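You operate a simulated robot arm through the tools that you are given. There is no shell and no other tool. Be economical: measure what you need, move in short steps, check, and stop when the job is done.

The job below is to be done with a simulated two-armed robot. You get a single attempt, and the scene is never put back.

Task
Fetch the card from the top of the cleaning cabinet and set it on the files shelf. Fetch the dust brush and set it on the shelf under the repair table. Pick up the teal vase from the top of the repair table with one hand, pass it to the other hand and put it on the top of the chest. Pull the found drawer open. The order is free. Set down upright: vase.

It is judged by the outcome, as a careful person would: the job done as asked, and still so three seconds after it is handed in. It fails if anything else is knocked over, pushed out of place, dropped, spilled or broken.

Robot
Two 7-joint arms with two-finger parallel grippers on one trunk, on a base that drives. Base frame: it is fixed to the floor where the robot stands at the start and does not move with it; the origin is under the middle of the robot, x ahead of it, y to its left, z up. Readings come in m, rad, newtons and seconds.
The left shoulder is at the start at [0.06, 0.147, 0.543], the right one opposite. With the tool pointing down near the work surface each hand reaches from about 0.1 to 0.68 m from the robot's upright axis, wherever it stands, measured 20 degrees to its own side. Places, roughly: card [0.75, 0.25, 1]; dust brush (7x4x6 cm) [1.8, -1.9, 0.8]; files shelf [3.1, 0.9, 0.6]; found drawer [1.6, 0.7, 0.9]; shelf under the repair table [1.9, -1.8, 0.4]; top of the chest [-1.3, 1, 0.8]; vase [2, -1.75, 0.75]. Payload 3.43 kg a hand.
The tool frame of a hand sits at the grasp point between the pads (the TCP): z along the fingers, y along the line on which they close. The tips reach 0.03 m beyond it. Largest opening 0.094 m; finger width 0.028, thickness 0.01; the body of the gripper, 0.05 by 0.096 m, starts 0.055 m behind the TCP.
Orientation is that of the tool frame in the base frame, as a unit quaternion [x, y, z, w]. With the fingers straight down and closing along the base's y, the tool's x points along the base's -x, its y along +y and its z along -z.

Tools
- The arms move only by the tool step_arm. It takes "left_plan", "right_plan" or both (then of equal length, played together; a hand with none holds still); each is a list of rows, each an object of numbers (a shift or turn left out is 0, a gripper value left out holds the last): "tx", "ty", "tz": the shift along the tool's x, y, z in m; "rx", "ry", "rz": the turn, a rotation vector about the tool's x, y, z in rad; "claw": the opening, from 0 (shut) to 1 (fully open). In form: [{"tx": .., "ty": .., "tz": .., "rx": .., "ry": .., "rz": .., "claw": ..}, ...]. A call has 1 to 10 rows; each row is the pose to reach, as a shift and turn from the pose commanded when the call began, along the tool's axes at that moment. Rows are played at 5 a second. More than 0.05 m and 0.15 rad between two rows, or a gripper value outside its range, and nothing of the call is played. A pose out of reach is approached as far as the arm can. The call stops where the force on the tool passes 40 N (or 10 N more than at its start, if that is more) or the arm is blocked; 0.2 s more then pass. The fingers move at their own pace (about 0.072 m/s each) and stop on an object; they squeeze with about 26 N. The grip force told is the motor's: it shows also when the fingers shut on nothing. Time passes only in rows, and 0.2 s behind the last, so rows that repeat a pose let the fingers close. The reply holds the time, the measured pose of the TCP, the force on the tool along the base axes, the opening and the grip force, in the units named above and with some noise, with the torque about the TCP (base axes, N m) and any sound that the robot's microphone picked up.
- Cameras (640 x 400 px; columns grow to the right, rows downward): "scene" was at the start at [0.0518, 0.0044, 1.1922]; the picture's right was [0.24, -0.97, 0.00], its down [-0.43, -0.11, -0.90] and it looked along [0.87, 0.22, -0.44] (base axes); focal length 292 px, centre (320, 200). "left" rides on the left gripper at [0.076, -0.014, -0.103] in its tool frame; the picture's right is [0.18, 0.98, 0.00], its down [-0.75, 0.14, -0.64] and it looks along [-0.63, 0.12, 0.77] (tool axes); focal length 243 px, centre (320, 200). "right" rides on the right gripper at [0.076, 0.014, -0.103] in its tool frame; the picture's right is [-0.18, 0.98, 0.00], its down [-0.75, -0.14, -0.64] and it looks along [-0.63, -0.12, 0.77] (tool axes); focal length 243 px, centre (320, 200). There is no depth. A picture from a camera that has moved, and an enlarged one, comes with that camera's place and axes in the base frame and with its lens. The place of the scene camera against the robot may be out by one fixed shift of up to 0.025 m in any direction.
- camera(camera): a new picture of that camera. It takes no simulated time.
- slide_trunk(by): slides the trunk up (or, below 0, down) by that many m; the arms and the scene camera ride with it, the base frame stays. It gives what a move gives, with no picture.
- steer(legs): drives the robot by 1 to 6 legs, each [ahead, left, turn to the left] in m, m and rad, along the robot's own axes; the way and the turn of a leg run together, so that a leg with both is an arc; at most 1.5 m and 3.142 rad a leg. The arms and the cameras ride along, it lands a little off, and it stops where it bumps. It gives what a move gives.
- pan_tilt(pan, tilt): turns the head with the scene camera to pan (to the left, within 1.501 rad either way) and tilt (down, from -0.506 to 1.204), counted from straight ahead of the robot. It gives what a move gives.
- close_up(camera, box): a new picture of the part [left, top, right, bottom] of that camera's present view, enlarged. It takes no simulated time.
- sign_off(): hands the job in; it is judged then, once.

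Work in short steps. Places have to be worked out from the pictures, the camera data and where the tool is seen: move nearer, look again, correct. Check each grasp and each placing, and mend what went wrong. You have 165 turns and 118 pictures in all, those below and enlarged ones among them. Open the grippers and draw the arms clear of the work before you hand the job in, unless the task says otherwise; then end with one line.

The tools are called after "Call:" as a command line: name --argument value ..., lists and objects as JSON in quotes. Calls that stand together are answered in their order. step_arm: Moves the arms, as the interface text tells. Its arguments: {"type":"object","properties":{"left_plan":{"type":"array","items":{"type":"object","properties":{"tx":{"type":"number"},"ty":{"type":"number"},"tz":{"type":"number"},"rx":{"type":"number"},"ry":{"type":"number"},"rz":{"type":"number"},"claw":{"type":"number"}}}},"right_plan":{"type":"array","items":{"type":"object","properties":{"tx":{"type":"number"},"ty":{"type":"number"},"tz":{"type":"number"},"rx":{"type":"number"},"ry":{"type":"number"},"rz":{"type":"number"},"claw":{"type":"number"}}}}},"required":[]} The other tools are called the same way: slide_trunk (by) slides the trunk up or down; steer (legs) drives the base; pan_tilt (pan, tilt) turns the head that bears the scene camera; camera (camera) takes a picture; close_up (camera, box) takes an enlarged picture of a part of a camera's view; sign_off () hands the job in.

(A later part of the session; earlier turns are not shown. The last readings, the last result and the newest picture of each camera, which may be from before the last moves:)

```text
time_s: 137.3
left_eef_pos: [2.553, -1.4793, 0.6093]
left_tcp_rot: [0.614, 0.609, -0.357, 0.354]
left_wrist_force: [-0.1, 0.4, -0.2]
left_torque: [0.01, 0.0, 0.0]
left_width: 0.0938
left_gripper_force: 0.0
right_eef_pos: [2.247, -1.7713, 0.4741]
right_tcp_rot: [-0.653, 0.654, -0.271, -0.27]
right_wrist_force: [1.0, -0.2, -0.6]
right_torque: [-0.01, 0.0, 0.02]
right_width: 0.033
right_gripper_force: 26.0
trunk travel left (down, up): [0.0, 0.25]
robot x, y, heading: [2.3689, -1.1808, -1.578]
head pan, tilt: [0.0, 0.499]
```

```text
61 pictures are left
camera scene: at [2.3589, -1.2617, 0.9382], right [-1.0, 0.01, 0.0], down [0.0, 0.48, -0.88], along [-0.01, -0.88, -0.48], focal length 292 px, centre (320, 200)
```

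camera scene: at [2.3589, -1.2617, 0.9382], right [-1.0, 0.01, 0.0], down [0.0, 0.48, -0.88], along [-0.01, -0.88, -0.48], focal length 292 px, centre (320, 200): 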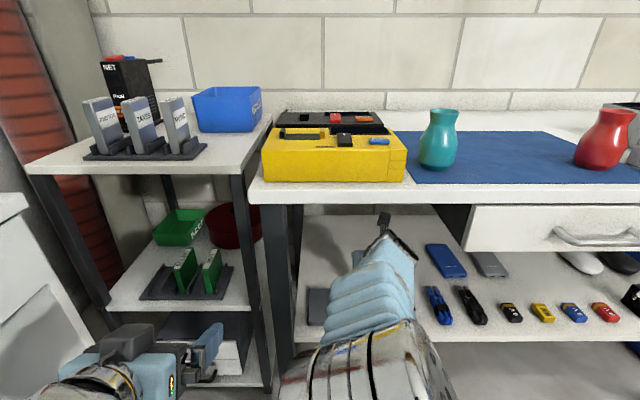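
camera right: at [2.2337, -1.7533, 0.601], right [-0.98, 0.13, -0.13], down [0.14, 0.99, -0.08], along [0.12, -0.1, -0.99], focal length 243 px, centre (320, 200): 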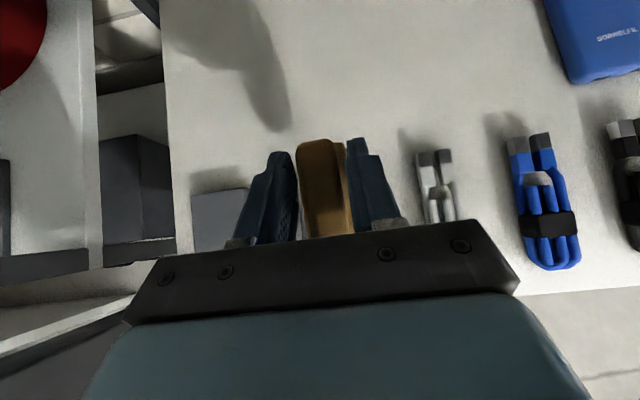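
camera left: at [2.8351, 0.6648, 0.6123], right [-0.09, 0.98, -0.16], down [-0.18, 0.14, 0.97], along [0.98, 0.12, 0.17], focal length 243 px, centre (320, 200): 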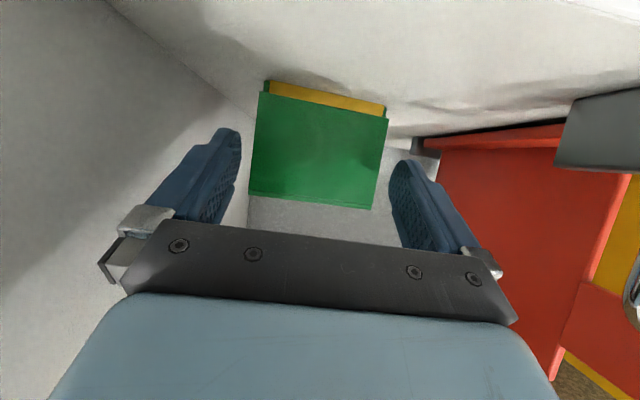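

Brush is over the second tablet; I move 8.5 cm deeper and lower 3 cm.

Call:
step_arm --right_plan '[{"tx": 0.03, "tz": 0.03}, {"tx": 0.06, "tz": 0.06}, {"tx": 0.05, "tz": 0.07}, {"tx": 0.039, "tz": 0.081}, {"tx": 0.039, "tz": 0.081}]'

Call:
camera --camera "right"

```text
time_s: 138.5
left_eef_pos: [2.5527, -1.4789, 0.6082]
left_tcp_rot: [0.614, 0.61, -0.356, 0.354]
left_wrist_force: [-0.4, 0.1, 0.1]
left_torque: [0.01, 0.04, -0.02]
left_width: 0.0941
left_gripper_force: 0.0
right_eef_pos: [2.2489, -1.8548, 0.444]
right_tcp_rot: [-0.653, 0.654, -0.271, -0.271]
right_wrist_force: [0.5, 0.3, -0.8]
right_torque: [-0.01, 0.0, 0.02]
right_width: 0.033
right_gripper_force: 26.4
trunk travel left (down, up): [0.0, 0.25]
robot x, y, heading: [2.3656, -1.1831, -1.577]
head pan, tilt: [0.0, 0.499]
```

```text
60 pictures are left
camera right: at [2.2342, -1.8373, 0.5705], right [-0.98, 0.13, -0.13], down [0.14, 0.99, -0.08], along [0.12, -0.1, -0.99], focal length 243 px, centre (320, 200)
```

right: 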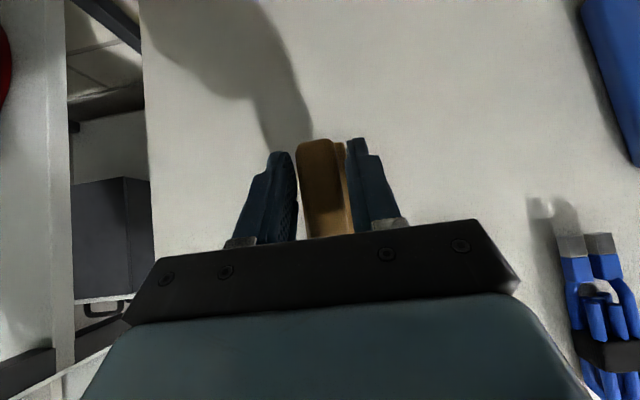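

Clear spot. Lower gently until contact.

Call:
step_arm --right_plan '[{"tx": -0.005, "tz": 0.005}, {"tx": -0.009, "tz": 0.009}, {"tx": -0.012, "tz": 0.012}, {"tx": -0.014, "tz": 0.014}]'

```text
time_s: 139.5
left_eef_pos: [2.5538, -1.4801, 0.6093]
left_tcp_rot: [0.613, 0.609, -0.356, 0.354]
left_wrist_force: [0.0, 0.4, 0.4]
left_torque: [-0.01, -0.01, 0.01]
left_width: 0.094
left_gripper_force: 0.1
right_eef_pos: [2.248, -1.8552, 0.4246]
right_tcp_rot: [-0.652, 0.655, -0.271, -0.271]
right_wrist_force: [0.1, 0.2, -0.9]
right_torque: [-0.01, -0.03, 0.03]
right_width: 0.0332
right_gripper_force: 26.1
trunk travel left (down, up): [0.0, 0.25]
robot x, y, heading: [2.3669, -1.1823, -1.576]
head pan, tilt: [0.0, 0.499]
```

Call:
step_arm --right_plan '[{"tx": -0.003, "tz": 0.003}, {"tx": -0.0055, "tz": 0.0055}, {"tx": -0.008, "tz": 0.008}]'

```text
time_s: 140.3
left_eef_pos: [2.5518, -1.48, 0.6093]
left_tcp_rot: [0.613, 0.609, -0.357, 0.354]
left_wrist_force: [-0.6, 0.7, 0.8]
left_torque: [0.04, 0.01, 0.01]
left_width: 0.0942
left_gripper_force: 0.0
right_eef_pos: [2.2473, -1.855, 0.415]
right_tcp_rot: [-0.652, 0.654, -0.271, -0.272]
right_wrist_force: [0.2, 0.3, 9.8]
right_torque: [0.35, -0.04, -0.01]
right_width: 0.033
right_gripper_force: 26.4
trunk travel left (down, up): [0.0, 0.25]
robot x, y, heading: [2.3695, -1.1812, -1.575]
head pan, tilt: [0.0, 0.499]
```

Contact felt (~10 N). Open moderately to release.

Call:
step_arm --right_plan '[{"claw": 0.5}, {"claw": 0.62}, {"claw": 0.62}, {"claw": 0.62}]'

Call:
camera --camera "right"

```text
time_s: 141.3
left_eef_pos: [2.5526, -1.4799, 0.6092]
left_tcp_rot: [0.613, 0.609, -0.357, 0.354]
left_wrist_force: [-0.1, 0.3, -0.2]
left_torque: [-0.02, 0.02, 0.02]
left_width: 0.0942
left_gripper_force: 0.1
right_eef_pos: [2.2475, -1.8555, 0.4125]
right_tcp_rot: [-0.652, 0.654, -0.27, -0.27]
right_wrist_force: [-0.1, -0.4, 0.1]
right_torque: [-0.02, -0.02, 0.02]
right_width: 0.0584
right_gripper_force: 0.0
trunk travel left (down, up): [0.0, 0.25]
robot x, y, heading: [2.3652, -1.1833, -1.577]
head pan, tilt: [0.0, 0.499]
```

```text
59 pictures are left
camera right: at [2.2336, -1.8382, 0.5401], right [-0.98, 0.13, -0.13], down [0.14, 0.99, -0.08], along [0.12, -0.1, -0.99], focal length 243 px, centre (320, 200)
```

right: 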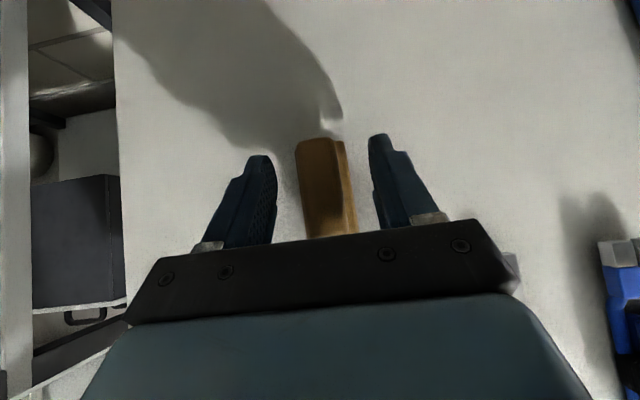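

Brush rests free. I withdraw along the finger axis 6 cm, then drive back out.

Call:
step_arm --right_plan '[{"tz": -0.015}, {"tz": -0.03}, {"tz": -0.05}, {"tz": -0.07}]'

Call:
steer --legs '[[-0.4, 0, 0]]'

Call:
camera --camera "scene"

```text
time_s: 142.3
left_eef_pos: [2.5524, -1.4801, 0.6082]
left_tcp_rot: [0.614, 0.609, -0.356, 0.353]
left_wrist_force: [-0.3, 0.2, 0.7]
left_torque: [0.0, 0.0, 0.03]
left_width: 0.094
left_gripper_force: 0.0
right_eef_pos: [2.2471, -1.8047, 0.4629]
right_tcp_rot: [-0.652, 0.655, -0.27, -0.271]
right_wrist_force: [-0.5, 0.4, 0.2]
right_torque: [-0.03, 0.03, -0.04]
right_width: 0.0585
right_gripper_force: 0.1
trunk travel left (down, up): [0.0, 0.25]
robot x, y, heading: [2.3671, -1.1833, -1.574]
head pan, tilt: [0.0, 0.499]
```

```text
time_s: 144.8
left_eef_pos: [2.5553, -1.0799, 0.6088]
left_tcp_rot: [0.612, 0.61, -0.356, 0.355]
left_wrist_force: [0.4, 0.2, -0.6]
left_torque: [-0.02, -0.01, 0.0]
left_width: 0.0938
left_gripper_force: 0.2
right_eef_pos: [2.2514, -1.4073, 0.463]
right_tcp_rot: [0.654, -0.653, 0.27, 0.27]
right_wrist_force: [-0.2, 0.3, -0.1]
right_torque: [0.01, 0.02, 0.01]
right_width: 0.0584
right_gripper_force: 0.0
trunk travel left (down, up): [0.0, 0.25]
robot x, y, heading: [2.3687, -0.7845, -1.572]
head pan, tilt: [0.0, 0.499]
```

```text
58 pictures are left
camera scene: at [2.3608, -0.8624, 0.9382], right [-1.0, 0.0, 0.0], down [0.0, 0.48, -0.88], along [0.0, -0.88, -0.48], focal length 292 px, centre (320, 200)
```

scene: 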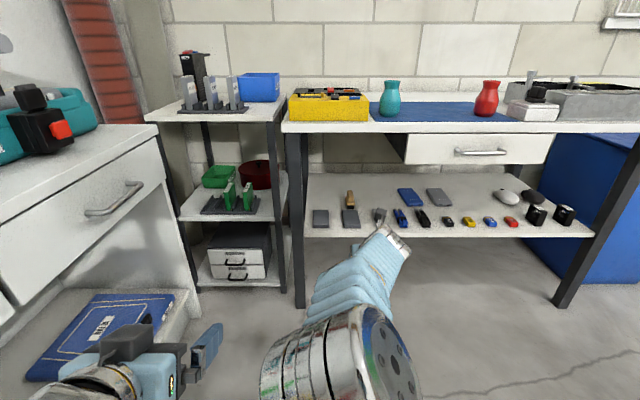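

Brush is on the shelf. Next the vase: raise the trunk and lift the right hand up/right out of the way.

Call:
slide_trunk --by 0.25

Call:
step_arm --right_plan '[{"tx": 0.02, "ty": 0.018, "tz": -0.038}, {"tx": 0.04, "ty": 0.036, "tz": -0.076}, {"tx": 0.06, "ty": 0.054, "tz": -0.114}, {"tx": 0.08, "ty": 0.072, "tz": -0.152}, {"tx": 0.1, "ty": 0.09, "tz": -0.19}, {"tx": 0.12, "ty": 0.108, "tz": -0.228}, {"tx": 0.135, "ty": 0.125, "tz": -0.26}]'

Call:
steer --legs '[[0, -0.36, 0], [0.32, 0, 0]]'

Call:
pan_tilt --pan 0.2 --tilt 0.6

Call:
camera --camera "scene"

Call:
camera --camera "left"

```text
time_s: 147.3
left_eef_pos: [2.5553, -1.0795, 0.8584]
left_tcp_rot: [0.611, 0.611, -0.355, 0.356]
left_wrist_force: [0.1, -0.1, 0.4]
left_torque: [0.0, -0.02, -0.04]
left_width: 0.0938
left_gripper_force: 0.1
right_eef_pos: [2.2506, -1.4068, 0.7127]
right_tcp_rot: [0.653, -0.653, 0.271, 0.27]
right_wrist_force: [0.1, 0.4, 0.4]
right_torque: [0.0, 0.02, 0.0]
right_width: 0.0582
right_gripper_force: 0.2
trunk travel left (down, up): [-0.25, 0.0]
robot x, y, heading: [2.3668, -0.7877, -1.573]
head pan, tilt: [0.0, 0.499]
```

```text
time_s: 148.9
left_eef_pos: [2.5556, -1.0802, 0.8587]
left_tcp_rot: [0.612, 0.611, -0.355, 0.355]
left_wrist_force: [0.3, 0.5, -0.1]
left_torque: [-0.01, 0.0, 0.0]
left_width: 0.094
left_gripper_force: 0.2
right_eef_pos: [2.1258, -1.3174, 0.9918]
right_tcp_rot: [0.654, -0.652, 0.271, 0.269]
right_wrist_force: [0.3, 1.3, 0.3]
right_torque: [0.01, 0.04, -0.05]
right_width: 0.0584
right_gripper_force: 0.1
trunk travel left (down, up): [-0.25, 0.0]
robot x, y, heading: [2.3678, -0.7822, -1.575]
head pan, tilt: [0.0, 0.499]
```

```text
time_s: 153.0
left_eef_pos: [2.1962, -1.4009, 0.8582]
left_tcp_rot: [0.612, 0.611, -0.356, 0.355]
left_wrist_force: [-0.3, 0.0, 0.0]
left_torque: [0.0, 0.0, -0.02]
left_width: 0.0938
left_gripper_force: 0.2
right_eef_pos: [1.7673, -1.641, 0.991]
right_tcp_rot: [0.654, -0.653, 0.271, 0.27]
right_wrist_force: [0.5, 0.8, -0.8]
right_torque: [0.01, 0.02, 0.0]
right_width: 0.0581
right_gripper_force: 0.1
trunk travel left (down, up): [-0.25, 0.0]
robot x, y, heading: [2.0065, -1.1041, -1.574]
head pan, tilt: [0.0, 0.499]
```

```text
time_s: 153.7
left_eef_pos: [2.1972, -1.4015, 0.8594]
left_tcp_rot: [0.612, 0.61, -0.356, 0.355]
left_wrist_force: [0.1, 0.6, 0.0]
left_torque: [0.01, 0.0, 0.01]
left_width: 0.0939
left_gripper_force: 0.0
right_eef_pos: [1.7669, -1.6408, 0.9923]
right_tcp_rot: [0.654, -0.653, 0.271, 0.27]
right_wrist_force: [-0.5, 0.3, 0.0]
right_torque: [-0.03, -0.02, -0.04]
right_width: 0.0582
right_gripper_force: 0.1
trunk travel left (down, up): [-0.25, 0.0]
robot x, y, heading: [2.0068, -1.1066, -1.575]
head pan, tilt: [0.201, 0.6]
```

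```text
57 pictures are left
camera scene: at [2.0192, -1.1799, 1.1791], right [-0.98, -0.2, 0.0], down [-0.11, 0.55, -0.83], along [0.16, -0.81, -0.56], focal length 292 px, centre (320, 200)
```

scene: 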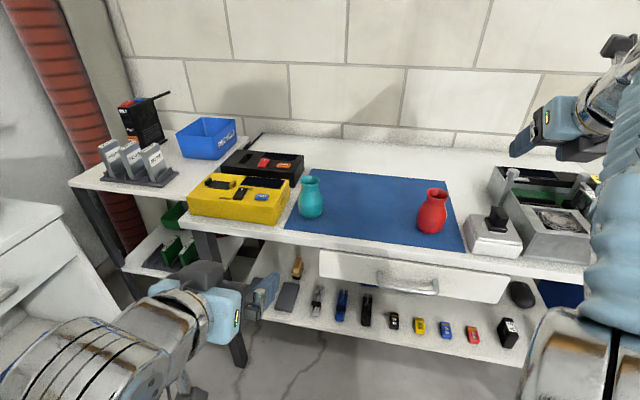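

```text
56 pictures are left
camera left: at [2.1823, -1.2752, 0.8429], right [0.98, 0.09, -0.16], down [0.14, 0.18, 0.97], along [0.12, -0.98, 0.17], focal length 243 px, centre (320, 200)
```

left: 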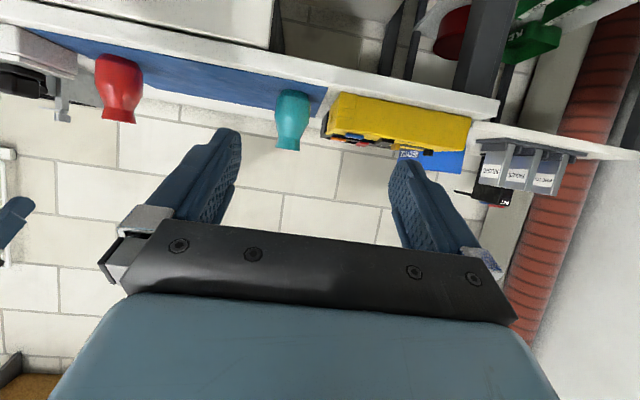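

Vase ≈(2.158, -1.715), height ≈0.09, max width ≈0.06; the yellow box is close by its left. I zoom to measure that gap.

Call:
close_up --camera "scene" --box '[180, 140, 340, 240]'

Call:
close_up --camera "left" --box '[240, 60, 400, 160]'

```text
4.00 times, centred on (260, 190) of scene
camera zoom: at [2.0192, -1.1799, 1.1791], right [-0.98, -0.2, 0.0], down [-0.11, 0.55, -0.83], along [0.16, -0.81, -0.56], focal length 1167 px, centre (560, 240)
```

zoom: 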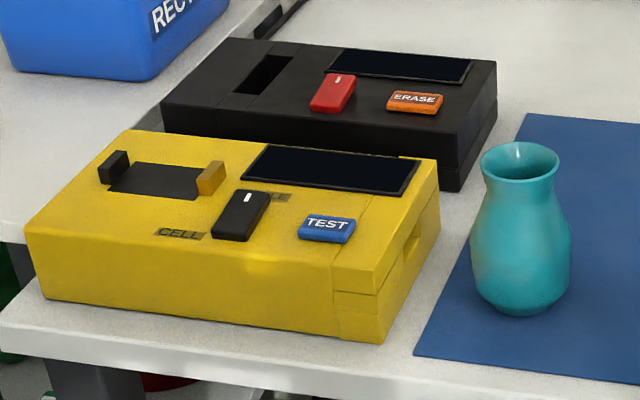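

```text
4.00 times, centred on (320, 110) of left
camera zoom: at [2.1823, -1.2752, 0.8429], right [0.98, 0.09, -0.16], down [0.14, 0.18, 0.97], along [0.12, -0.98, 0.17], focal length 970 px, centre (320, 560)
```

zoom: 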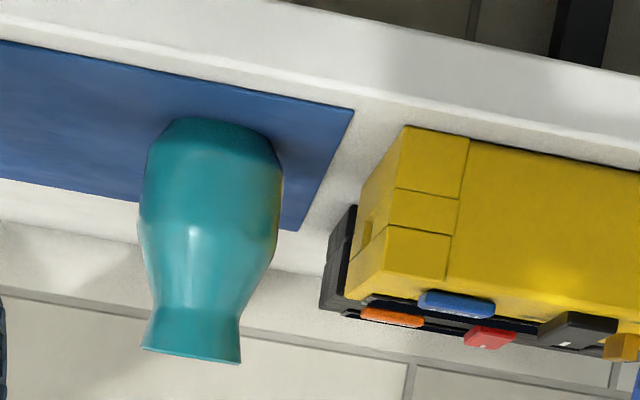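

The gap to the box is ≥3.5 cm, enough for fingers at 0.08 opening. I move the left hand to a standoff in front of the vase.

Call:
step_arm --left_plan '[{"tx": -0.018, "ty": -0.0074, "tz": 0.038, "claw": 0.86}, {"tx": -0.036, "ty": -0.0148, "tz": 0.076}, {"tx": -0.054, "ty": -0.022, "tz": 0.114}, {"tx": -0.072, "ty": -0.03, "tz": 0.152}, {"tx": -0.0895, "ty": -0.037, "tz": 0.188}, {"tx": -0.0895, "ty": -0.037, "tz": 0.188}]'

Call:
camera --camera "left"

```text
time_s: 155.1
left_eef_pos: [2.1574, -1.6103, 0.8436]
left_tcp_rot: [0.612, 0.61, -0.357, 0.355]
left_wrist_force: [-0.6, -0.1, -0.1]
left_torque: [0.01, -0.01, 0.01]
left_width: 0.0808
left_gripper_force: 0.0
right_eef_pos: [1.7668, -1.6407, 0.9904]
right_tcp_rot: [0.653, -0.653, 0.271, 0.27]
right_wrist_force: [0.3, 0.8, 0.3]
right_torque: [-0.01, 0.02, 0.05]
right_width: 0.0581
right_gripper_force: 0.1
trunk travel left (down, up): [-0.25, 0.0]
robot x, y, heading: [2.0117, -1.1025, -1.571]
head pan, tilt: [0.201, 0.6]
```

```text
53 pictures are left
camera left: at [2.1442, -1.4833, 0.8275], right [0.98, 0.09, -0.16], down [0.14, 0.18, 0.97], along [0.12, -0.98, 0.17], focal length 243 px, centre (320, 200)
```

left: 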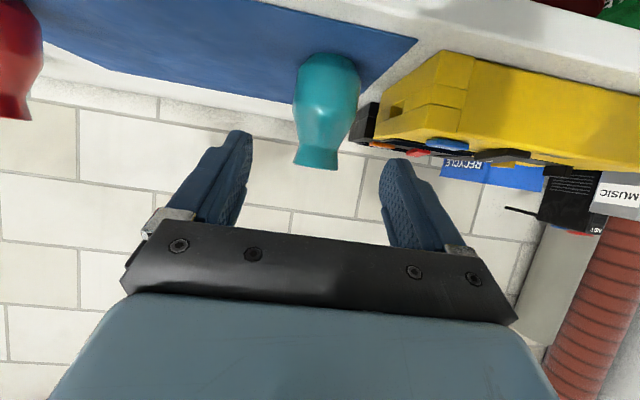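

Box face is ≈7 cm from the vase centre, so there's room. I advance along the finger axis and close gently.

Call:
step_arm --left_plan '[{"ty": 0.002, "tz": 0.04}, {"ty": 0.002, "tz": 0.075}, {"ty": 0.002, "tz": 0.1}, {"ty": 0.002, "tz": 0.115}, {"ty": 0.002, "tz": 0.115}]'

Call:
camera --camera "left"

```text
time_s: 156.3
left_eef_pos: [2.1602, -1.7094, 0.7863]
left_tcp_rot: [0.612, 0.611, -0.355, 0.355]
left_wrist_force: [-0.7, -0.2, -0.5]
left_torque: [0.01, 0.02, 0.01]
left_width: 0.0809
left_gripper_force: 0.0
right_eef_pos: [1.7665, -1.6411, 0.9911]
right_tcp_rot: [0.654, -0.653, 0.271, 0.269]
right_wrist_force: [0.0, -0.5, 0.3]
right_torque: [-0.01, 0.01, -0.01]
right_width: 0.0584
right_gripper_force: 0.2
trunk travel left (down, up): [-0.25, 0.0]
robot x, y, heading: [2.01, -1.1025, -1.576]
head pan, tilt: [0.201, 0.6]
```

```text
52 pictures are left
camera left: at [2.1465, -1.5828, 0.7702], right [0.98, 0.09, -0.16], down [0.14, 0.18, 0.97], along [0.12, -0.98, 0.17], focal length 243 px, centre (320, 200)
```

left: 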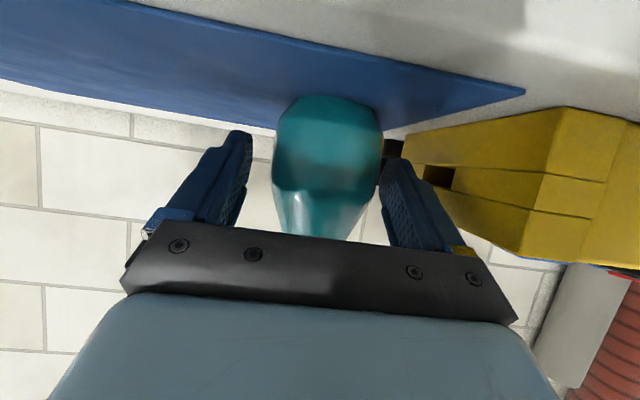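

Vase is between the fingers; advance 8 mm more and close.

Call:
step_arm --left_plan '[{"tz": 0.008}, {"tz": 0.008, "claw": 0.7}, {"tz": 0.008, "claw": 0.6}, {"tz": 0.008, "claw": 0.5}, {"tz": 0.008, "claw": 0.4}, {"tz": 0.008, "claw": 0.4}]'

Call:
camera --camera "left"

```text
time_s: 157.7
left_eef_pos: [2.1612, -1.715, 0.7823]
left_tcp_rot: [0.612, 0.611, -0.355, 0.355]
left_wrist_force: [2.0, -0.6, 1.6]
left_torque: [-0.05, -0.04, 0.04]
left_width: 0.0607
left_gripper_force: 25.8
right_eef_pos: [1.767, -1.6405, 0.9909]
right_tcp_rot: [0.654, -0.653, 0.271, 0.269]
right_wrist_force: [0.5, 0.7, 0.2]
right_torque: [0.02, -0.01, -0.02]
right_width: 0.0583
right_gripper_force: 0.0
trunk travel left (down, up): [-0.25, 0.0]
robot x, y, heading: [2.0118, -1.1045, -1.569]
head pan, tilt: [0.201, 0.6]
```

```text
51 pictures are left
camera left: at [2.1468, -1.5898, 0.7663], right [0.98, 0.09, -0.16], down [0.14, 0.18, 0.97], along [0.12, -0.98, 0.17], focal length 243 px, centre (320, 200)
```

left: 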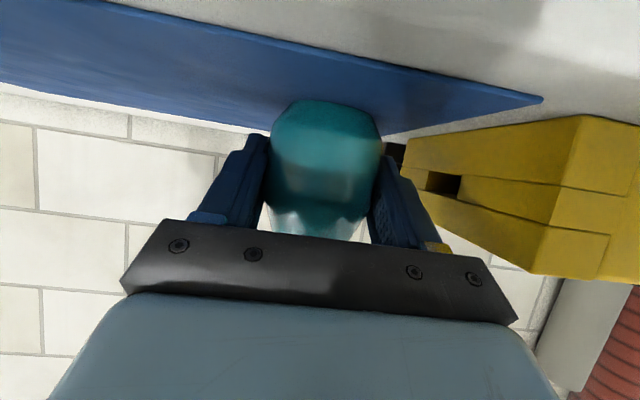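

Gripped at 0.0607 m. Lift straight up.

Call:
step_arm --left_plan '[{"tx": -0.0087, "tz": -0.005}, {"tx": -0.035, "tz": -0.02}, {"tx": -0.07, "tz": -0.04}, {"tx": -0.105, "tz": -0.06}, {"tx": -0.139, "tz": -0.079}]'

Call:
steer --legs '[[-0.35, 0, 0]]'

Call:
camera --camera "scene"

Call:
camera --camera "left"

```text
time_s: 158.9
left_eef_pos: [2.161, -1.7172, 0.9425]
left_tcp_rot: [0.612, 0.611, -0.355, 0.355]
left_wrist_force: [-0.6, -0.1, -1.7]
left_torque: [-0.01, -0.03, 0.03]
left_width: 0.0609
left_gripper_force: 26.2
right_eef_pos: [1.7665, -1.6405, 0.9916]
right_tcp_rot: [0.654, -0.653, 0.272, 0.27]
right_wrist_force: [0.1, 0.4, 0.4]
right_torque: [0.01, 0.0, 0.02]
right_width: 0.0581
right_gripper_force: 0.1
trunk travel left (down, up): [-0.25, 0.0]
robot x, y, heading: [2.0116, -1.1067, -1.572]
head pan, tilt: [0.201, 0.6]
```

```text
time_s: 161.2
left_eef_pos: [2.1628, -1.3658, 0.9418]
left_tcp_rot: [0.611, 0.612, -0.354, 0.355]
left_wrist_force: [0.2, 0.2, -2.5]
left_torque: [-0.03, 0.02, -0.02]
left_width: 0.0608
left_gripper_force: 25.9
right_eef_pos: [1.768, -1.2928, 0.9908]
right_tcp_rot: [0.654, -0.652, 0.271, 0.27]
right_wrist_force: [0.0, 0.3, -0.2]
right_torque: [0.02, 0.02, 0.01]
right_width: 0.0583
right_gripper_force: 0.1
trunk travel left (down, up): [-0.25, 0.0]
robot x, y, heading: [2.0077, -0.7566, -1.569]
head pan, tilt: [0.201, 0.6]
```

```text
50 pictures are left
camera scene: at [2.0197, -0.8309, 1.1791], right [-0.98, -0.2, 0.0], down [-0.11, 0.55, -0.82], along [0.16, -0.81, -0.57], focal length 292 px, centre (320, 200)
```

scene: 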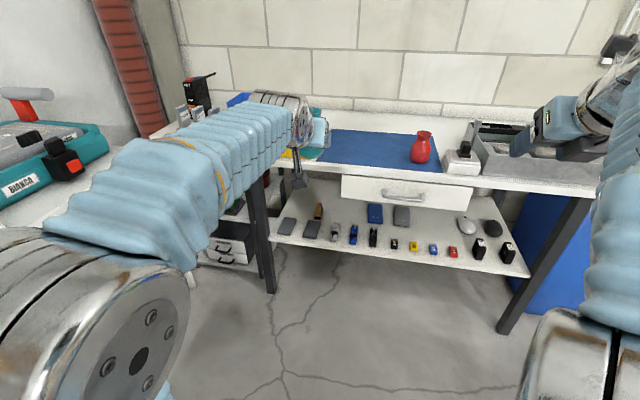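

```text
49 pictures are left
camera left: at [2.1481, -1.2405, 0.9258], right [0.98, 0.09, -0.16], down [0.14, 0.18, 0.97], along [0.12, -0.98, 0.17], focal length 243 px, centre (320, 200)
```

left: 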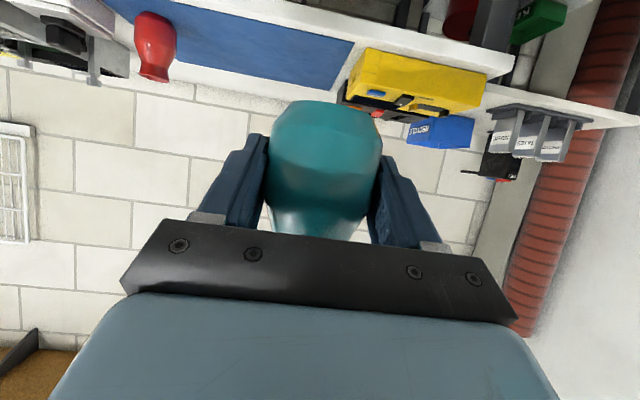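

Vase held well. For the hand-over, I bring the left hand to the middle and yaw it 45° to the right.

Call:
step_arm --left_plan '[{"tx": 0.004, "ty": -0.021, "tz": -0.007, "rx": 0.1138, "rz": 0.0647}, {"tx": 0.008, "ty": -0.042, "tz": -0.014, "rx": 0.2275, "rz": 0.1293}, {"tx": 0.012, "ty": -0.063, "tz": -0.021, "rx": 0.3413, "rz": 0.194}, {"tx": 0.016, "ty": -0.084, "tz": -0.028, "rx": 0.455, "rz": 0.2587}, {"tx": 0.02, "ty": -0.105, "tz": -0.035, "rx": 0.5688, "rz": 0.3233}, {"tx": 0.024, "ty": -0.125, "tz": -0.0426, "rx": 0.6825, "rz": 0.388}, {"tx": 0.024, "ty": -0.125, "tz": -0.0426, "rx": 0.6825, "rz": 0.388}]'

Call:
pan_tilt --pan 0.0 --tilt 0.5

Call:
camera --camera "scene"

```text
time_s: 162.8
left_eef_pos: [2.038, -1.3168, 0.9418]
left_tcp_rot: [0.799, 0.33, -0.464, 0.191]
left_wrist_force: [0.0, -0.1, -2.4]
left_torque: [0.04, 0.0, 0.01]
left_width: 0.0606
left_gripper_force: 26.0
right_eef_pos: [1.7689, -1.2911, 0.9917]
right_tcp_rot: [0.654, -0.653, 0.272, 0.27]
right_wrist_force: [0.1, -0.6, -0.2]
right_torque: [-0.03, 0.02, 0.01]
right_width: 0.0584
right_gripper_force: 0.0
trunk travel left (down, up): [-0.25, 0.0]
robot x, y, heading: [2.007, -0.7539, -1.572]
head pan, tilt: [0.201, 0.6]
```

```text
time_s: 163.5
left_eef_pos: [2.0381, -1.3153, 0.9426]
left_tcp_rot: [0.799, 0.332, -0.463, 0.192]
left_wrist_force: [0.1, 0.5, -1.0]
left_torque: [0.01, -0.03, 0.01]
left_width: 0.0607
left_gripper_force: 26.0
right_eef_pos: [1.7685, -1.2914, 0.9917]
right_tcp_rot: [0.655, -0.652, 0.272, 0.269]
right_wrist_force: [1.3, 0.5, 0.8]
right_torque: [-0.02, 0.05, -0.01]
right_width: 0.0582
right_gripper_force: 0.1
trunk travel left (down, up): [-0.25, 0.0]
robot x, y, heading: [2.0091, -0.7536, -1.572]
head pan, tilt: [0.0, 0.499]
```

```text
48 pictures are left
camera scene: at [2.0022, -0.8351, 1.1881], right [-1.0, 0.0, 0.0], down [0.0, 0.48, -0.88], along [0.0, -0.88, -0.48], focal length 292 px, centre (320, 200)
```

scene: 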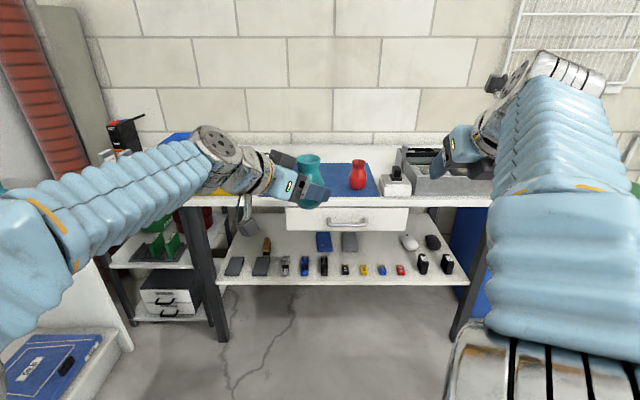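

Left hand is set at the middle. Now the right hand yaws 45° left to a standoff above-right of the vase, opened.

Call:
step_arm --right_plan '[{"tx": 0.01, "ty": -0.03, "tz": -0.02, "rx": 0.0925, "rz": -0.0925, "claw": 0.85}, {"tx": 0.016, "ty": -0.06, "tz": -0.04, "rx": 0.185, "rz": -0.185}, {"tx": 0.02, "ty": -0.095, "tz": -0.058, "rx": 0.2775, "rz": -0.2775}, {"tx": 0.022, "ty": -0.13, "tz": -0.074, "rx": 0.37, "rz": -0.37}, {"tx": 0.022, "ty": -0.17, "tz": -0.074, "rx": 0.4625, "rz": -0.4625}, {"tx": 0.022, "ty": -0.2095, "tz": -0.074, "rx": 0.555, "rz": -0.555}, {"tx": 0.022, "ty": -0.2095, "tz": -0.074, "rx": 0.555, "rz": -0.555}]'

Call:
camera --camera "right"

Call:
camera --camera "scene"

```text
time_s: 165.1
left_eef_pos: [2.0382, -1.3165, 0.9424]
left_tcp_rot: [0.799, 0.331, -0.465, 0.192]
left_wrist_force: [0.4, 0.0, -1.7]
left_torque: [0.0, 0.0, -0.02]
left_width: 0.0606
left_gripper_force: 26.3
right_eef_pos: [1.9788, -1.2555, 1.0585]
right_tcp_rot: [0.855, -0.352, 0.354, 0.145]
right_wrist_force: [0.2, 0.4, 0.2]
right_torque: [-0.02, 0.0, -0.02]
right_width: 0.0799
right_gripper_force: 0.0
trunk travel left (down, up): [-0.25, 0.0]
robot x, y, heading: [2.0071, -0.756, -1.573]
head pan, tilt: [0.0, 0.499]
```

```text
47 pictures are left
camera right: at [1.9559, -1.2533, 1.1852], right [-0.78, -0.61, -0.13], down [-0.6, 0.79, -0.08], along [0.15, 0.02, -0.99], focal length 243 px, centre (320, 200)
```

right: 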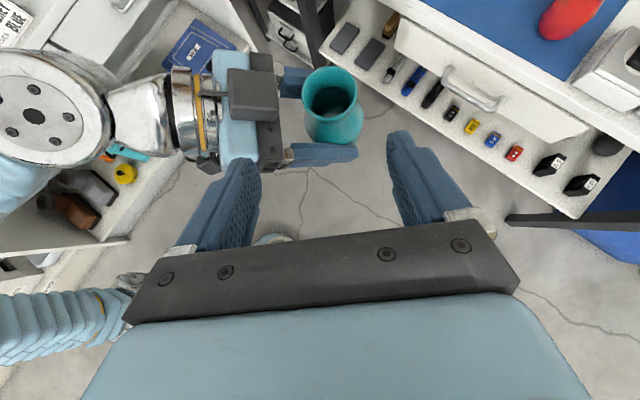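

```text
46 pictures are left
camera scene: at [2.0022, -0.8352, 1.1881], right [-1.0, 0.0, 0.0], down [0.0, 0.48, -0.88], along [0.0, -0.88, -0.48], focal length 292 px, centre (320, 200)
```

scene: 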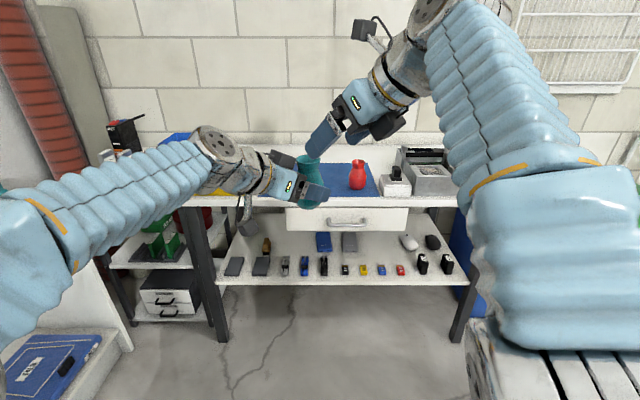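

At 90° the right fingers would meet the left palm's top edge. Better: left hand points straight ahead from behind the vase (low grip), and the right hand comes tool-down onto the rim from above with parallel closing axes. I re-orient both, right rising first.

Call:
step_arm --right_plan '[{"tx": 0.008, "ty": 0.003, "tz": -0.025}, {"tx": 0.016, "ty": 0.006, "tz": -0.05, "ry": -0.12}, {"tx": 0.024, "ty": 0.01, "tz": -0.075, "ry": -0.25}, {"tx": 0.032, "ty": 0.013, "tz": -0.075, "ry": -0.38}, {"tx": 0.04, "ty": 0.0166, "tz": -0.075, "ry": -0.52}, {"tx": 0.04, "ty": 0.0166, "tz": -0.075, "ry": -0.65}, {"tx": 0.04, "ty": 0.0166, "tz": -0.075, "ry": -0.785}, {"tx": 0.04, "ty": 0.0166, "tz": -0.075, "ry": -0.785}]'

Call:
step_arm --left_plan '[{"rx": -0.1224, "rz": -0.0695}, {"rx": -0.2447, "rz": -0.139}, {"rx": -0.3671, "rz": -0.2085}, {"rx": -0.4894, "rz": -0.278}, {"rx": -0.6118, "rz": -0.3476}, {"rx": -0.7341, "rz": -0.4171}, {"rx": -0.8565, "rz": -0.4866}, {"rx": -0.8565, "rz": -0.4866}]' --right_plan '[{"rz": 0.08}, {"rz": 0.17}, {"rz": 0.25}, {"rz": 0.34}, {"rz": 0.42}, {"rz": 0.5}, {"rz": 0.585}, {"rz": 0.585}]'

Call:
camera --camera "right"

Call:
camera --camera "scene"

```text
time_s: 166.9
left_eef_pos: [2.037, -1.3168, 0.9408]
left_tcp_rot: [0.799, 0.331, -0.464, 0.193]
left_wrist_force: [-0.7, -0.6, -2.1]
left_torque: [0.0, 0.0, -0.02]
left_width: 0.0608
left_gripper_force: 25.8
right_eef_pos: [1.936, -1.1492, 0.9923]
right_tcp_rot: [0.925, -0.381, 0.0, 0.002]
right_wrist_force: [1.0, 0.9, 0.2]
right_torque: [-0.05, 0.04, 0.01]
right_width: 0.08
right_gripper_force: 0.1
right hand out of reach, approached as far as the arm can: row 2, 3, 4, 5, 6, 7, 8
trunk travel left (down, up): [-0.25, 0.0]
robot x, y, heading: [2.0075, -0.7567, -1.57]
head pan, tilt: [0.0, 0.499]
```

```text
time_s: 168.5
left_eef_pos: [2.0463, -1.318, 0.9444]
left_tcp_rot: [0.557, 0.661, -0.327, 0.382]
left_wrist_force: [0.7, 0.3, -1.5]
left_torque: [0.02, -0.02, -0.02]
left_width: 0.0608
left_gripper_force: 26.2
right_eef_pos: [1.9262, -1.1521, 0.9916]
right_tcp_rot: [0.818, -0.575, 0.001, 0.003]
right_wrist_force: [-10.7, -8.1, 2.4]
right_torque: [0.43, -0.65, -0.34]
right_width: 0.0729
right_gripper_force: 0.2
right hand out of reach, approached as far as the arm can: row 6, 7
trunk travel left (down, up): [-0.25, 0.0]
robot x, y, heading: [2.0103, -0.7552, -1.569]
head pan, tilt: [0.0, 0.499]
stopped in row 7 (right hand): the force on the tool passed its limit at 56 N (the readings are from after the stop); the commanded pose is now the measured one
```

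```text
45 pictures are left
camera right: at [1.9403, -1.2295, 1.0946], right [-0.99, -0.16, 0.0], down [-0.12, 0.76, 0.64], along [-0.1, 0.63, -0.77], focal length 243 px, centre (320, 200)
```

right: 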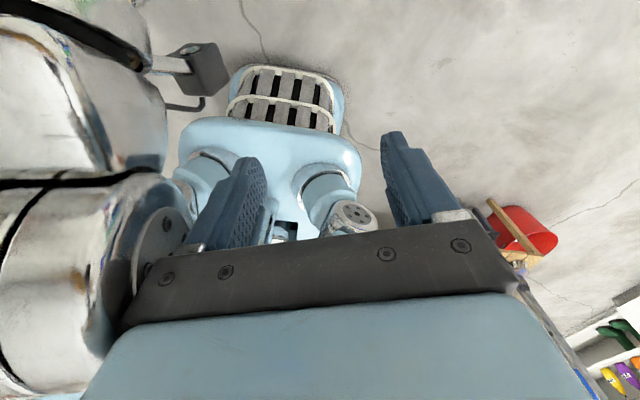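

```text
44 pictures are left
camera scene: at [2.0025, -0.8349, 1.1882], right [-1.0, 0.0, 0.0], down [0.0, 0.48, -0.88], along [0.0, -0.88, -0.48], focal length 292 px, centre (320, 200)
```

scene: 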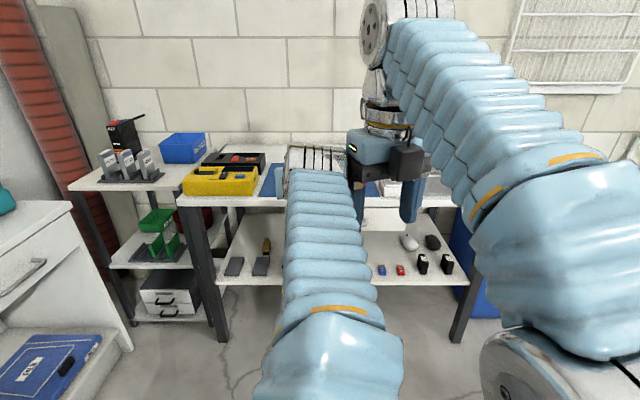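

The hands brushed (right's high tool-down reach is limited). The vase is still held. I move the right hand away to the right, then lower the left hand so the rim comes within the right hand's range.

Call:
step_arm --right_plan '[{"tx": -0.017, "ty": 0.047}, {"tx": -0.034, "ty": 0.094}, {"tx": -0.051, "ty": 0.141}, {"tx": -0.051, "ty": 0.141}]'

Call:
step_arm --left_plan '[{"tx": 0.027, "ty": -0.002, "tz": 0.029}, {"tx": 0.053, "ty": -0.004, "tz": 0.059}, {"tx": 0.08, "ty": -0.006, "tz": 0.088}, {"tx": 0.106, "ty": -0.0085, "tz": 0.117}, {"tx": 0.106, "ty": -0.0085, "tz": 0.117}]'

Call:
camera --camera "scene"

Call:
camera --camera "left"

```text
time_s: 169.5
left_eef_pos: [2.0448, -1.3185, 0.9441]
left_tcp_rot: [0.558, 0.66, -0.327, 0.382]
left_wrist_force: [-0.6, -1.2, -1.7]
left_torque: [0.0, 0.0, 0.02]
left_width: 0.0608
left_gripper_force: 26.1
right_eef_pos: [1.7788, -1.1515, 0.9899]
right_tcp_rot: [0.819, -0.573, 0.001, 0.004]
right_wrist_force: [-0.5, 0.0, -0.5]
right_torque: [0.01, -0.03, -0.02]
right_width: 0.0801
right_gripper_force: 0.1
trunk travel left (down, up): [-0.25, 0.0]
robot x, y, heading: [2.0077, -0.754, -1.574]
head pan, tilt: [0.0, 0.499]
```

```text
time_s: 170.7
left_eef_pos: [2.0447, -1.3688, 0.7934]
left_tcp_rot: [0.559, 0.66, -0.328, 0.381]
left_wrist_force: [-1.0, 0.9, -1.6]
left_torque: [0.03, 0.0, 0.01]
left_width: 0.0604
left_gripper_force: 26.1
right_eef_pos: [1.7783, -1.1515, 0.9915]
right_tcp_rot: [0.819, -0.574, 0.0, 0.003]
right_wrist_force: [-0.6, -0.5, -0.6]
right_torque: [0.01, -0.03, 0.02]
right_width: 0.0798
right_gripper_force: 0.0
trunk travel left (down, up): [-0.25, 0.0]
robot x, y, heading: [2.0122, -0.7547, -1.572]
head pan, tilt: [0.0, 0.499]
```

```text
43 pictures are left
camera scene: at [2.002, -0.8353, 1.1881], right [-1.0, 0.0, 0.0], down [0.0, 0.48, -0.88], along [0.0, -0.88, -0.48], focal length 292 px, centre (320, 200)
```

scene: 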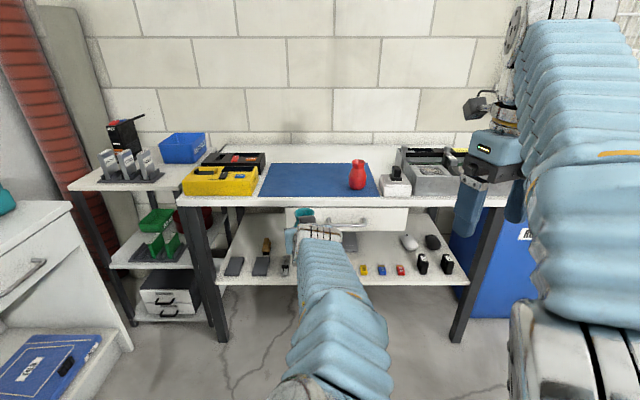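

```text
42 pictures are left
camera left: at [2.0089, -1.2468, 0.778], right [0.95, 0.25, -0.17], down [0.12, 0.21, 0.97], along [0.28, -0.95, 0.17], focal length 243 px, centre (320, 200)
```

left: 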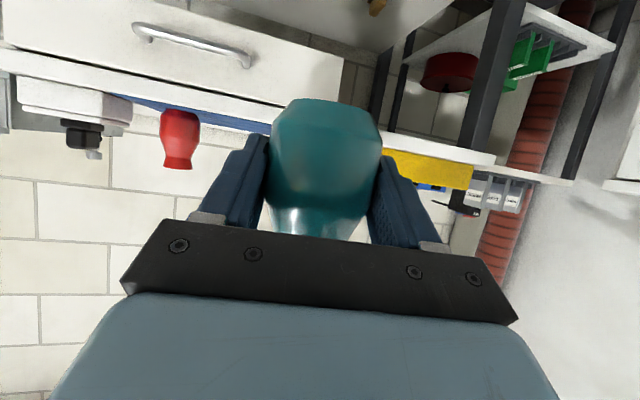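

Vase sits lower now (rim z≈0.85), upright. I bring the right hand forward and then across, above the vase, stopping a little short to check alignment.

Call:
step_arm --right_plan '[{"tx": 0.041, "ty": 0.015, "tz": 0.01}, {"tx": 0.083, "ty": 0.03, "tz": 0.02}, {"tx": 0.124, "ty": 0.045, "tz": 0.03}, {"tx": 0.166, "ty": 0.06, "tz": 0.04}, {"tx": 0.207, "ty": 0.074, "tz": 0.04}, {"tx": 0.223, "ty": 0.032, "tz": 0.04}, {"tx": 0.238, "ty": -0.01, "tz": 0.04}, {"tx": 0.253, "ty": -0.052, "tz": 0.04}, {"tx": 0.268, "ty": -0.094, "tz": 0.04}, {"tx": 0.283, "ty": -0.135, "tz": 0.04}]'

Call:
camera --camera "right"

Call:
camera --camera "scene"

```text
time_s: 173.1
left_eef_pos: [2.0832, -1.3561, 0.7767]
left_tcp_rot: [0.543, 0.689, -0.302, 0.373]
left_wrist_force: [-0.3, 0.9, -0.7]
left_torque: [0.0, 0.03, 0.0]
left_width: 0.061
left_gripper_force: 26.1
right_eef_pos: [1.9447, -1.3052, 0.9032]
right_tcp_rot: [0.8, -0.6, 0.013, -0.003]
right_wrist_force: [0.1, 0.3, 0.2]
right_torque: [0.0, 0.02, -0.01]
right_width: 0.0801
right_gripper_force: 0.0
right hand out of reach, approached as far as the arm can: row 2, 3, 4, 5, 6, 7, 8, 9, 10
trunk travel left (down, up): [-0.25, 0.0]
robot x, y, heading: [2.0062, -0.7534, -1.568]
head pan, tilt: [0.0, 0.499]
stopped in row 10 (right hand): the arm was blocked; the commanded pose is now the measured one
```

```text
41 pictures are left
camera right: at [1.9512, -1.3818, 1.008], right [-0.99, -0.1, -0.02], down [-0.09, 0.77, 0.63], along [-0.05, 0.63, -0.78], focal length 243 px, centre (320, 200)
```

right: 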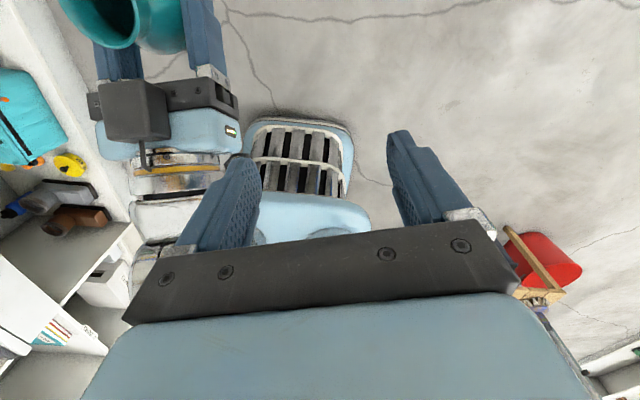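

```text
40 pictures are left
camera scene: at [2.0024, -0.8351, 1.1882], right [-1.0, 0.0, 0.0], down [0.0, 0.48, -0.88], along [0.0, -0.88, -0.48], focal length 292 px, centre (320, 200)
```

scene: 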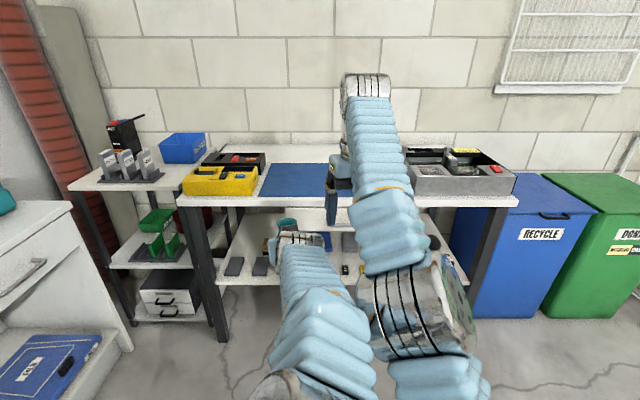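

The forearms bumped (left got pushed ~4 cm, vase still gripped). I back the right arm out the way it came.

Call:
step_arm --right_plan '[{"tx": -0.012, "ty": 0.041, "tz": -0.01}, {"tx": -0.024, "ty": 0.082, "tz": -0.02}, {"tx": -0.036, "ty": 0.123, "tz": -0.03}, {"tx": -0.048, "ty": 0.163, "tz": -0.04}, {"tx": -0.084, "ty": 0.152, "tz": -0.05}, {"tx": -0.12, "ty": 0.142, "tz": -0.06}, {"tx": -0.156, "ty": 0.131, "tz": -0.07}, {"tx": -0.192, "ty": 0.121, "tz": -0.08}]'

Call:
camera --camera "left"

```text
time_s: 174.9
left_eef_pos: [2.0785, -1.3572, 0.7741]
left_tcp_rot: [0.545, 0.687, -0.302, 0.374]
left_wrist_force: [-0.2, -0.9, -2.3]
left_torque: [0.03, -0.01, 0.02]
left_width: 0.0608
left_gripper_force: 26.0
right_eef_pos: [1.7719, -1.1544, 0.9768]
right_tcp_rot: [0.8, -0.6, 0.012, -0.003]
right_wrist_force: [0.8, -0.4, -0.7]
right_torque: [0.05, -0.03, 0.01]
right_width: 0.0799
right_gripper_force: 0.0
right hand out of reach, approached as far as the arm can: row 1, 2, 3, 4, 5
trunk travel left (down, up): [-0.25, 0.0]
robot x, y, heading: [2.0084, -0.7574, -1.569]
head pan, tilt: [0.0, 0.499]
```

```text
39 pictures are left
camera left: at [2.0363, -1.2363, 0.7649], right [0.93, 0.32, -0.16], down [0.11, 0.16, 0.98], along [0.34, -0.93, 0.12], focal length 243 px, centre (320, 200)
```

left: 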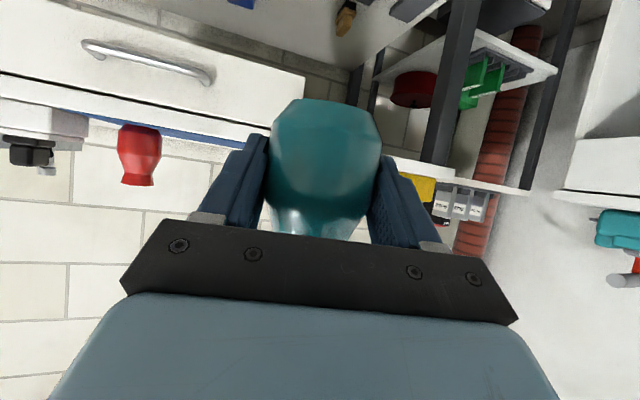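

Separated. I now go back to the natural layout: left yaws 45° right (and gets the 2.7° tilt corrected) on its own side, while the right hand unwinds its spin so its closing axis will be parallel to the left's.

Call:
step_arm --left_plan '[{"ty": 0.006, "tz": -0.007, "rx": 0.123, "ry": -0.006, "rz": 0.0755}, {"ty": 0.012, "tz": -0.014, "rx": 0.246, "ry": -0.012, "rz": 0.151}, {"ty": 0.017, "tz": -0.021, "rx": 0.369, "ry": -0.018, "rz": 0.2265}, {"ty": 0.023, "tz": -0.028, "rx": 0.4926, "ry": -0.0234, "rz": 0.3017}, {"ty": 0.029, "tz": -0.035, "rx": 0.6157, "ry": -0.0293, "rz": 0.3771}, {"ty": 0.035, "tz": -0.0425, "rx": 0.7389, "ry": -0.0351, "rz": 0.4526}, {"ty": 0.04, "tz": -0.0496, "rx": 0.862, "ry": -0.041, "rz": 0.528}, {"ty": 0.04, "tz": -0.0496, "rx": 0.862, "ry": -0.041, "rz": 0.528}]' --right_plan '[{"rz": -0.145}, {"rz": -0.29}, {"rz": -0.435}, {"rz": -0.58}, {"rz": -0.725}, {"rz": -0.87}, {"rz": -1.015}, {"rz": -1.035}]'

Call:
step_arm --right_plan '[{"rz": -0.145}, {"rz": -0.29}, {"rz": -0.435}, {"rz": -0.58}, {"rz": -0.725}, {"rz": -0.87}, {"rz": -1.015}, {"rz": -1.035}]'

Call:
camera --camera "scene"

```text
time_s: 176.7
left_eef_pos: [2.1103, -1.3077, 0.8013]
left_tcp_rot: [0.799, 0.331, -0.464, 0.192]
left_wrist_force: [0.9, 0.3, -1.8]
left_torque: [0.05, 0.05, -0.01]
left_width: 0.0604
left_gripper_force: 25.6
left hand out of reach, approached as far as the arm can: row 5, 6, 7
right_eef_pos: [1.7733, -1.154, 0.9754]
right_tcp_rot: [0.992, -0.125, 0.012, 0.003]
right_wrist_force: [0.6, -0.4, -0.3]
right_torque: [0.03, 0.04, 0.03]
right_width: 0.0799
right_gripper_force: 0.0
trunk travel left (down, up): [-0.25, 0.0]
robot x, y, heading: [2.0048, -0.7558, -1.574]
head pan, tilt: [0.0, 0.499]
```

```text
time_s: 178.5
left_eef_pos: [2.1089, -1.3063, 0.8007]
left_tcp_rot: [0.799, 0.331, -0.464, 0.192]
left_wrist_force: [-0.2, 0.4, -1.3]
left_torque: [0.0, -0.01, 0.02]
left_width: 0.0605
left_gripper_force: 25.8
right_eef_pos: [1.7735, -1.1531, 0.977]
right_tcp_rot: [0.924, 0.383, 0.009, 0.009]
right_wrist_force: [0.3, 0.2, -0.5]
right_torque: [-0.02, -0.02, -0.02]
right_width: 0.0797
right_gripper_force: 0.1
trunk travel left (down, up): [-0.25, 0.0]
robot x, y, heading: [2.0119, -0.7557, -1.569]
head pan, tilt: [0.0, 0.499]
```

```text
38 pictures are left
camera scene: at [2.0021, -0.8351, 1.1882], right [-1.0, 0.0, 0.0], down [0.0, 0.48, -0.88], along [0.0, -0.88, -0.48], focal length 292 px, centre (320, 200)
```

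scene: 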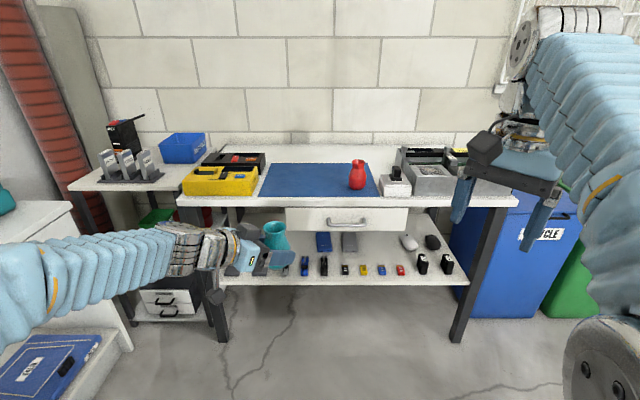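

Both hands are in natural poses with parallel closing axes. Right hand moves above the vase (tips ~5 cm over the rim).

Call:
step_arm --right_plan '[{"tx": 0.015, "ty": 0.043, "tz": 0.005, "claw": 0.8}, {"tx": 0.03, "ty": 0.086, "tz": 0.01}, {"tx": 0.045, "ty": 0.13, "tz": 0.015}, {"tx": 0.06, "ty": 0.173, "tz": 0.02}, {"tx": 0.075, "ty": 0.216, "tz": 0.025}, {"tx": 0.09, "ty": 0.26, "tz": 0.03}, {"tx": 0.105, "ty": 0.303, "tz": 0.035}, {"tx": 0.12, "ty": 0.3456, "tz": 0.04}, {"tx": 0.12, "ty": 0.3456, "tz": 0.04}]'

Call:
camera --camera "right"

Call:
camera --camera "scene"

```text
time_s: 180.5
left_eef_pos: [2.1087, -1.3058, 0.8024]
left_tcp_rot: [0.799, 0.331, -0.463, 0.192]
left_wrist_force: [-0.2, -1.0, -1.9]
left_torque: [0.01, -0.03, -0.03]
left_width: 0.0607
left_gripper_force: 26.2
right_eef_pos: [2.0405, -1.2606, 0.9175]
right_tcp_rot: [0.924, 0.382, 0.01, 0.011]
right_wrist_force: [0.1, 0.8, -0.8]
right_torque: [0.0, 0.02, -0.01]
right_width: 0.075
right_gripper_force: 0.1
right hand out of reach, approached as far as the arm can: row 5, 6, 7, 8, 9
trunk travel left (down, up): [-0.25, 0.0]
robot x, y, heading: [2.0136, -0.7581, -1.573]
head pan, tilt: [0.0, 0.499]
```

```text
37 pictures are left
camera right: at [2.1032, -1.2182, 1.022], right [0.56, -0.83, 0.02], down [-0.65, -0.42, 0.63], along [-0.51, -0.37, -0.77], focal length 243 px, centre (320, 200)
```

right: 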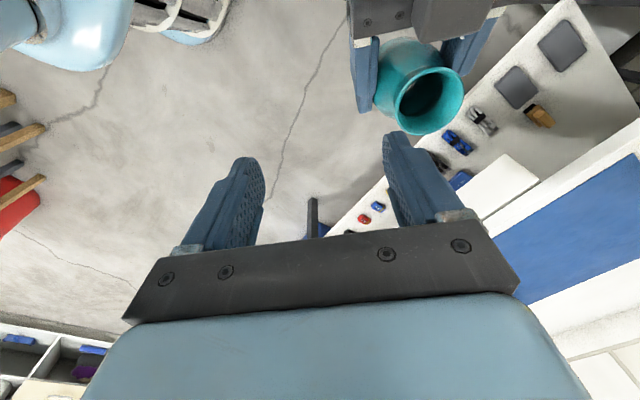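

```text
36 pictures are left
camera scene: at [2.0021, -0.8351, 1.1882], right [-1.0, 0.0, 0.0], down [0.0, 0.48, -0.88], along [0.0, -0.88, -0.48], focal length 292 px, centre (320, 200)
```

scene: 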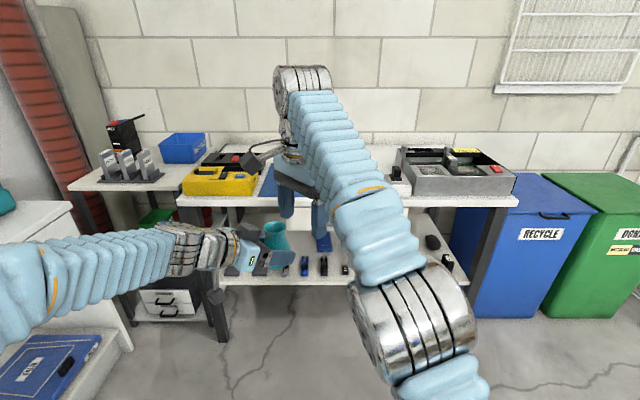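

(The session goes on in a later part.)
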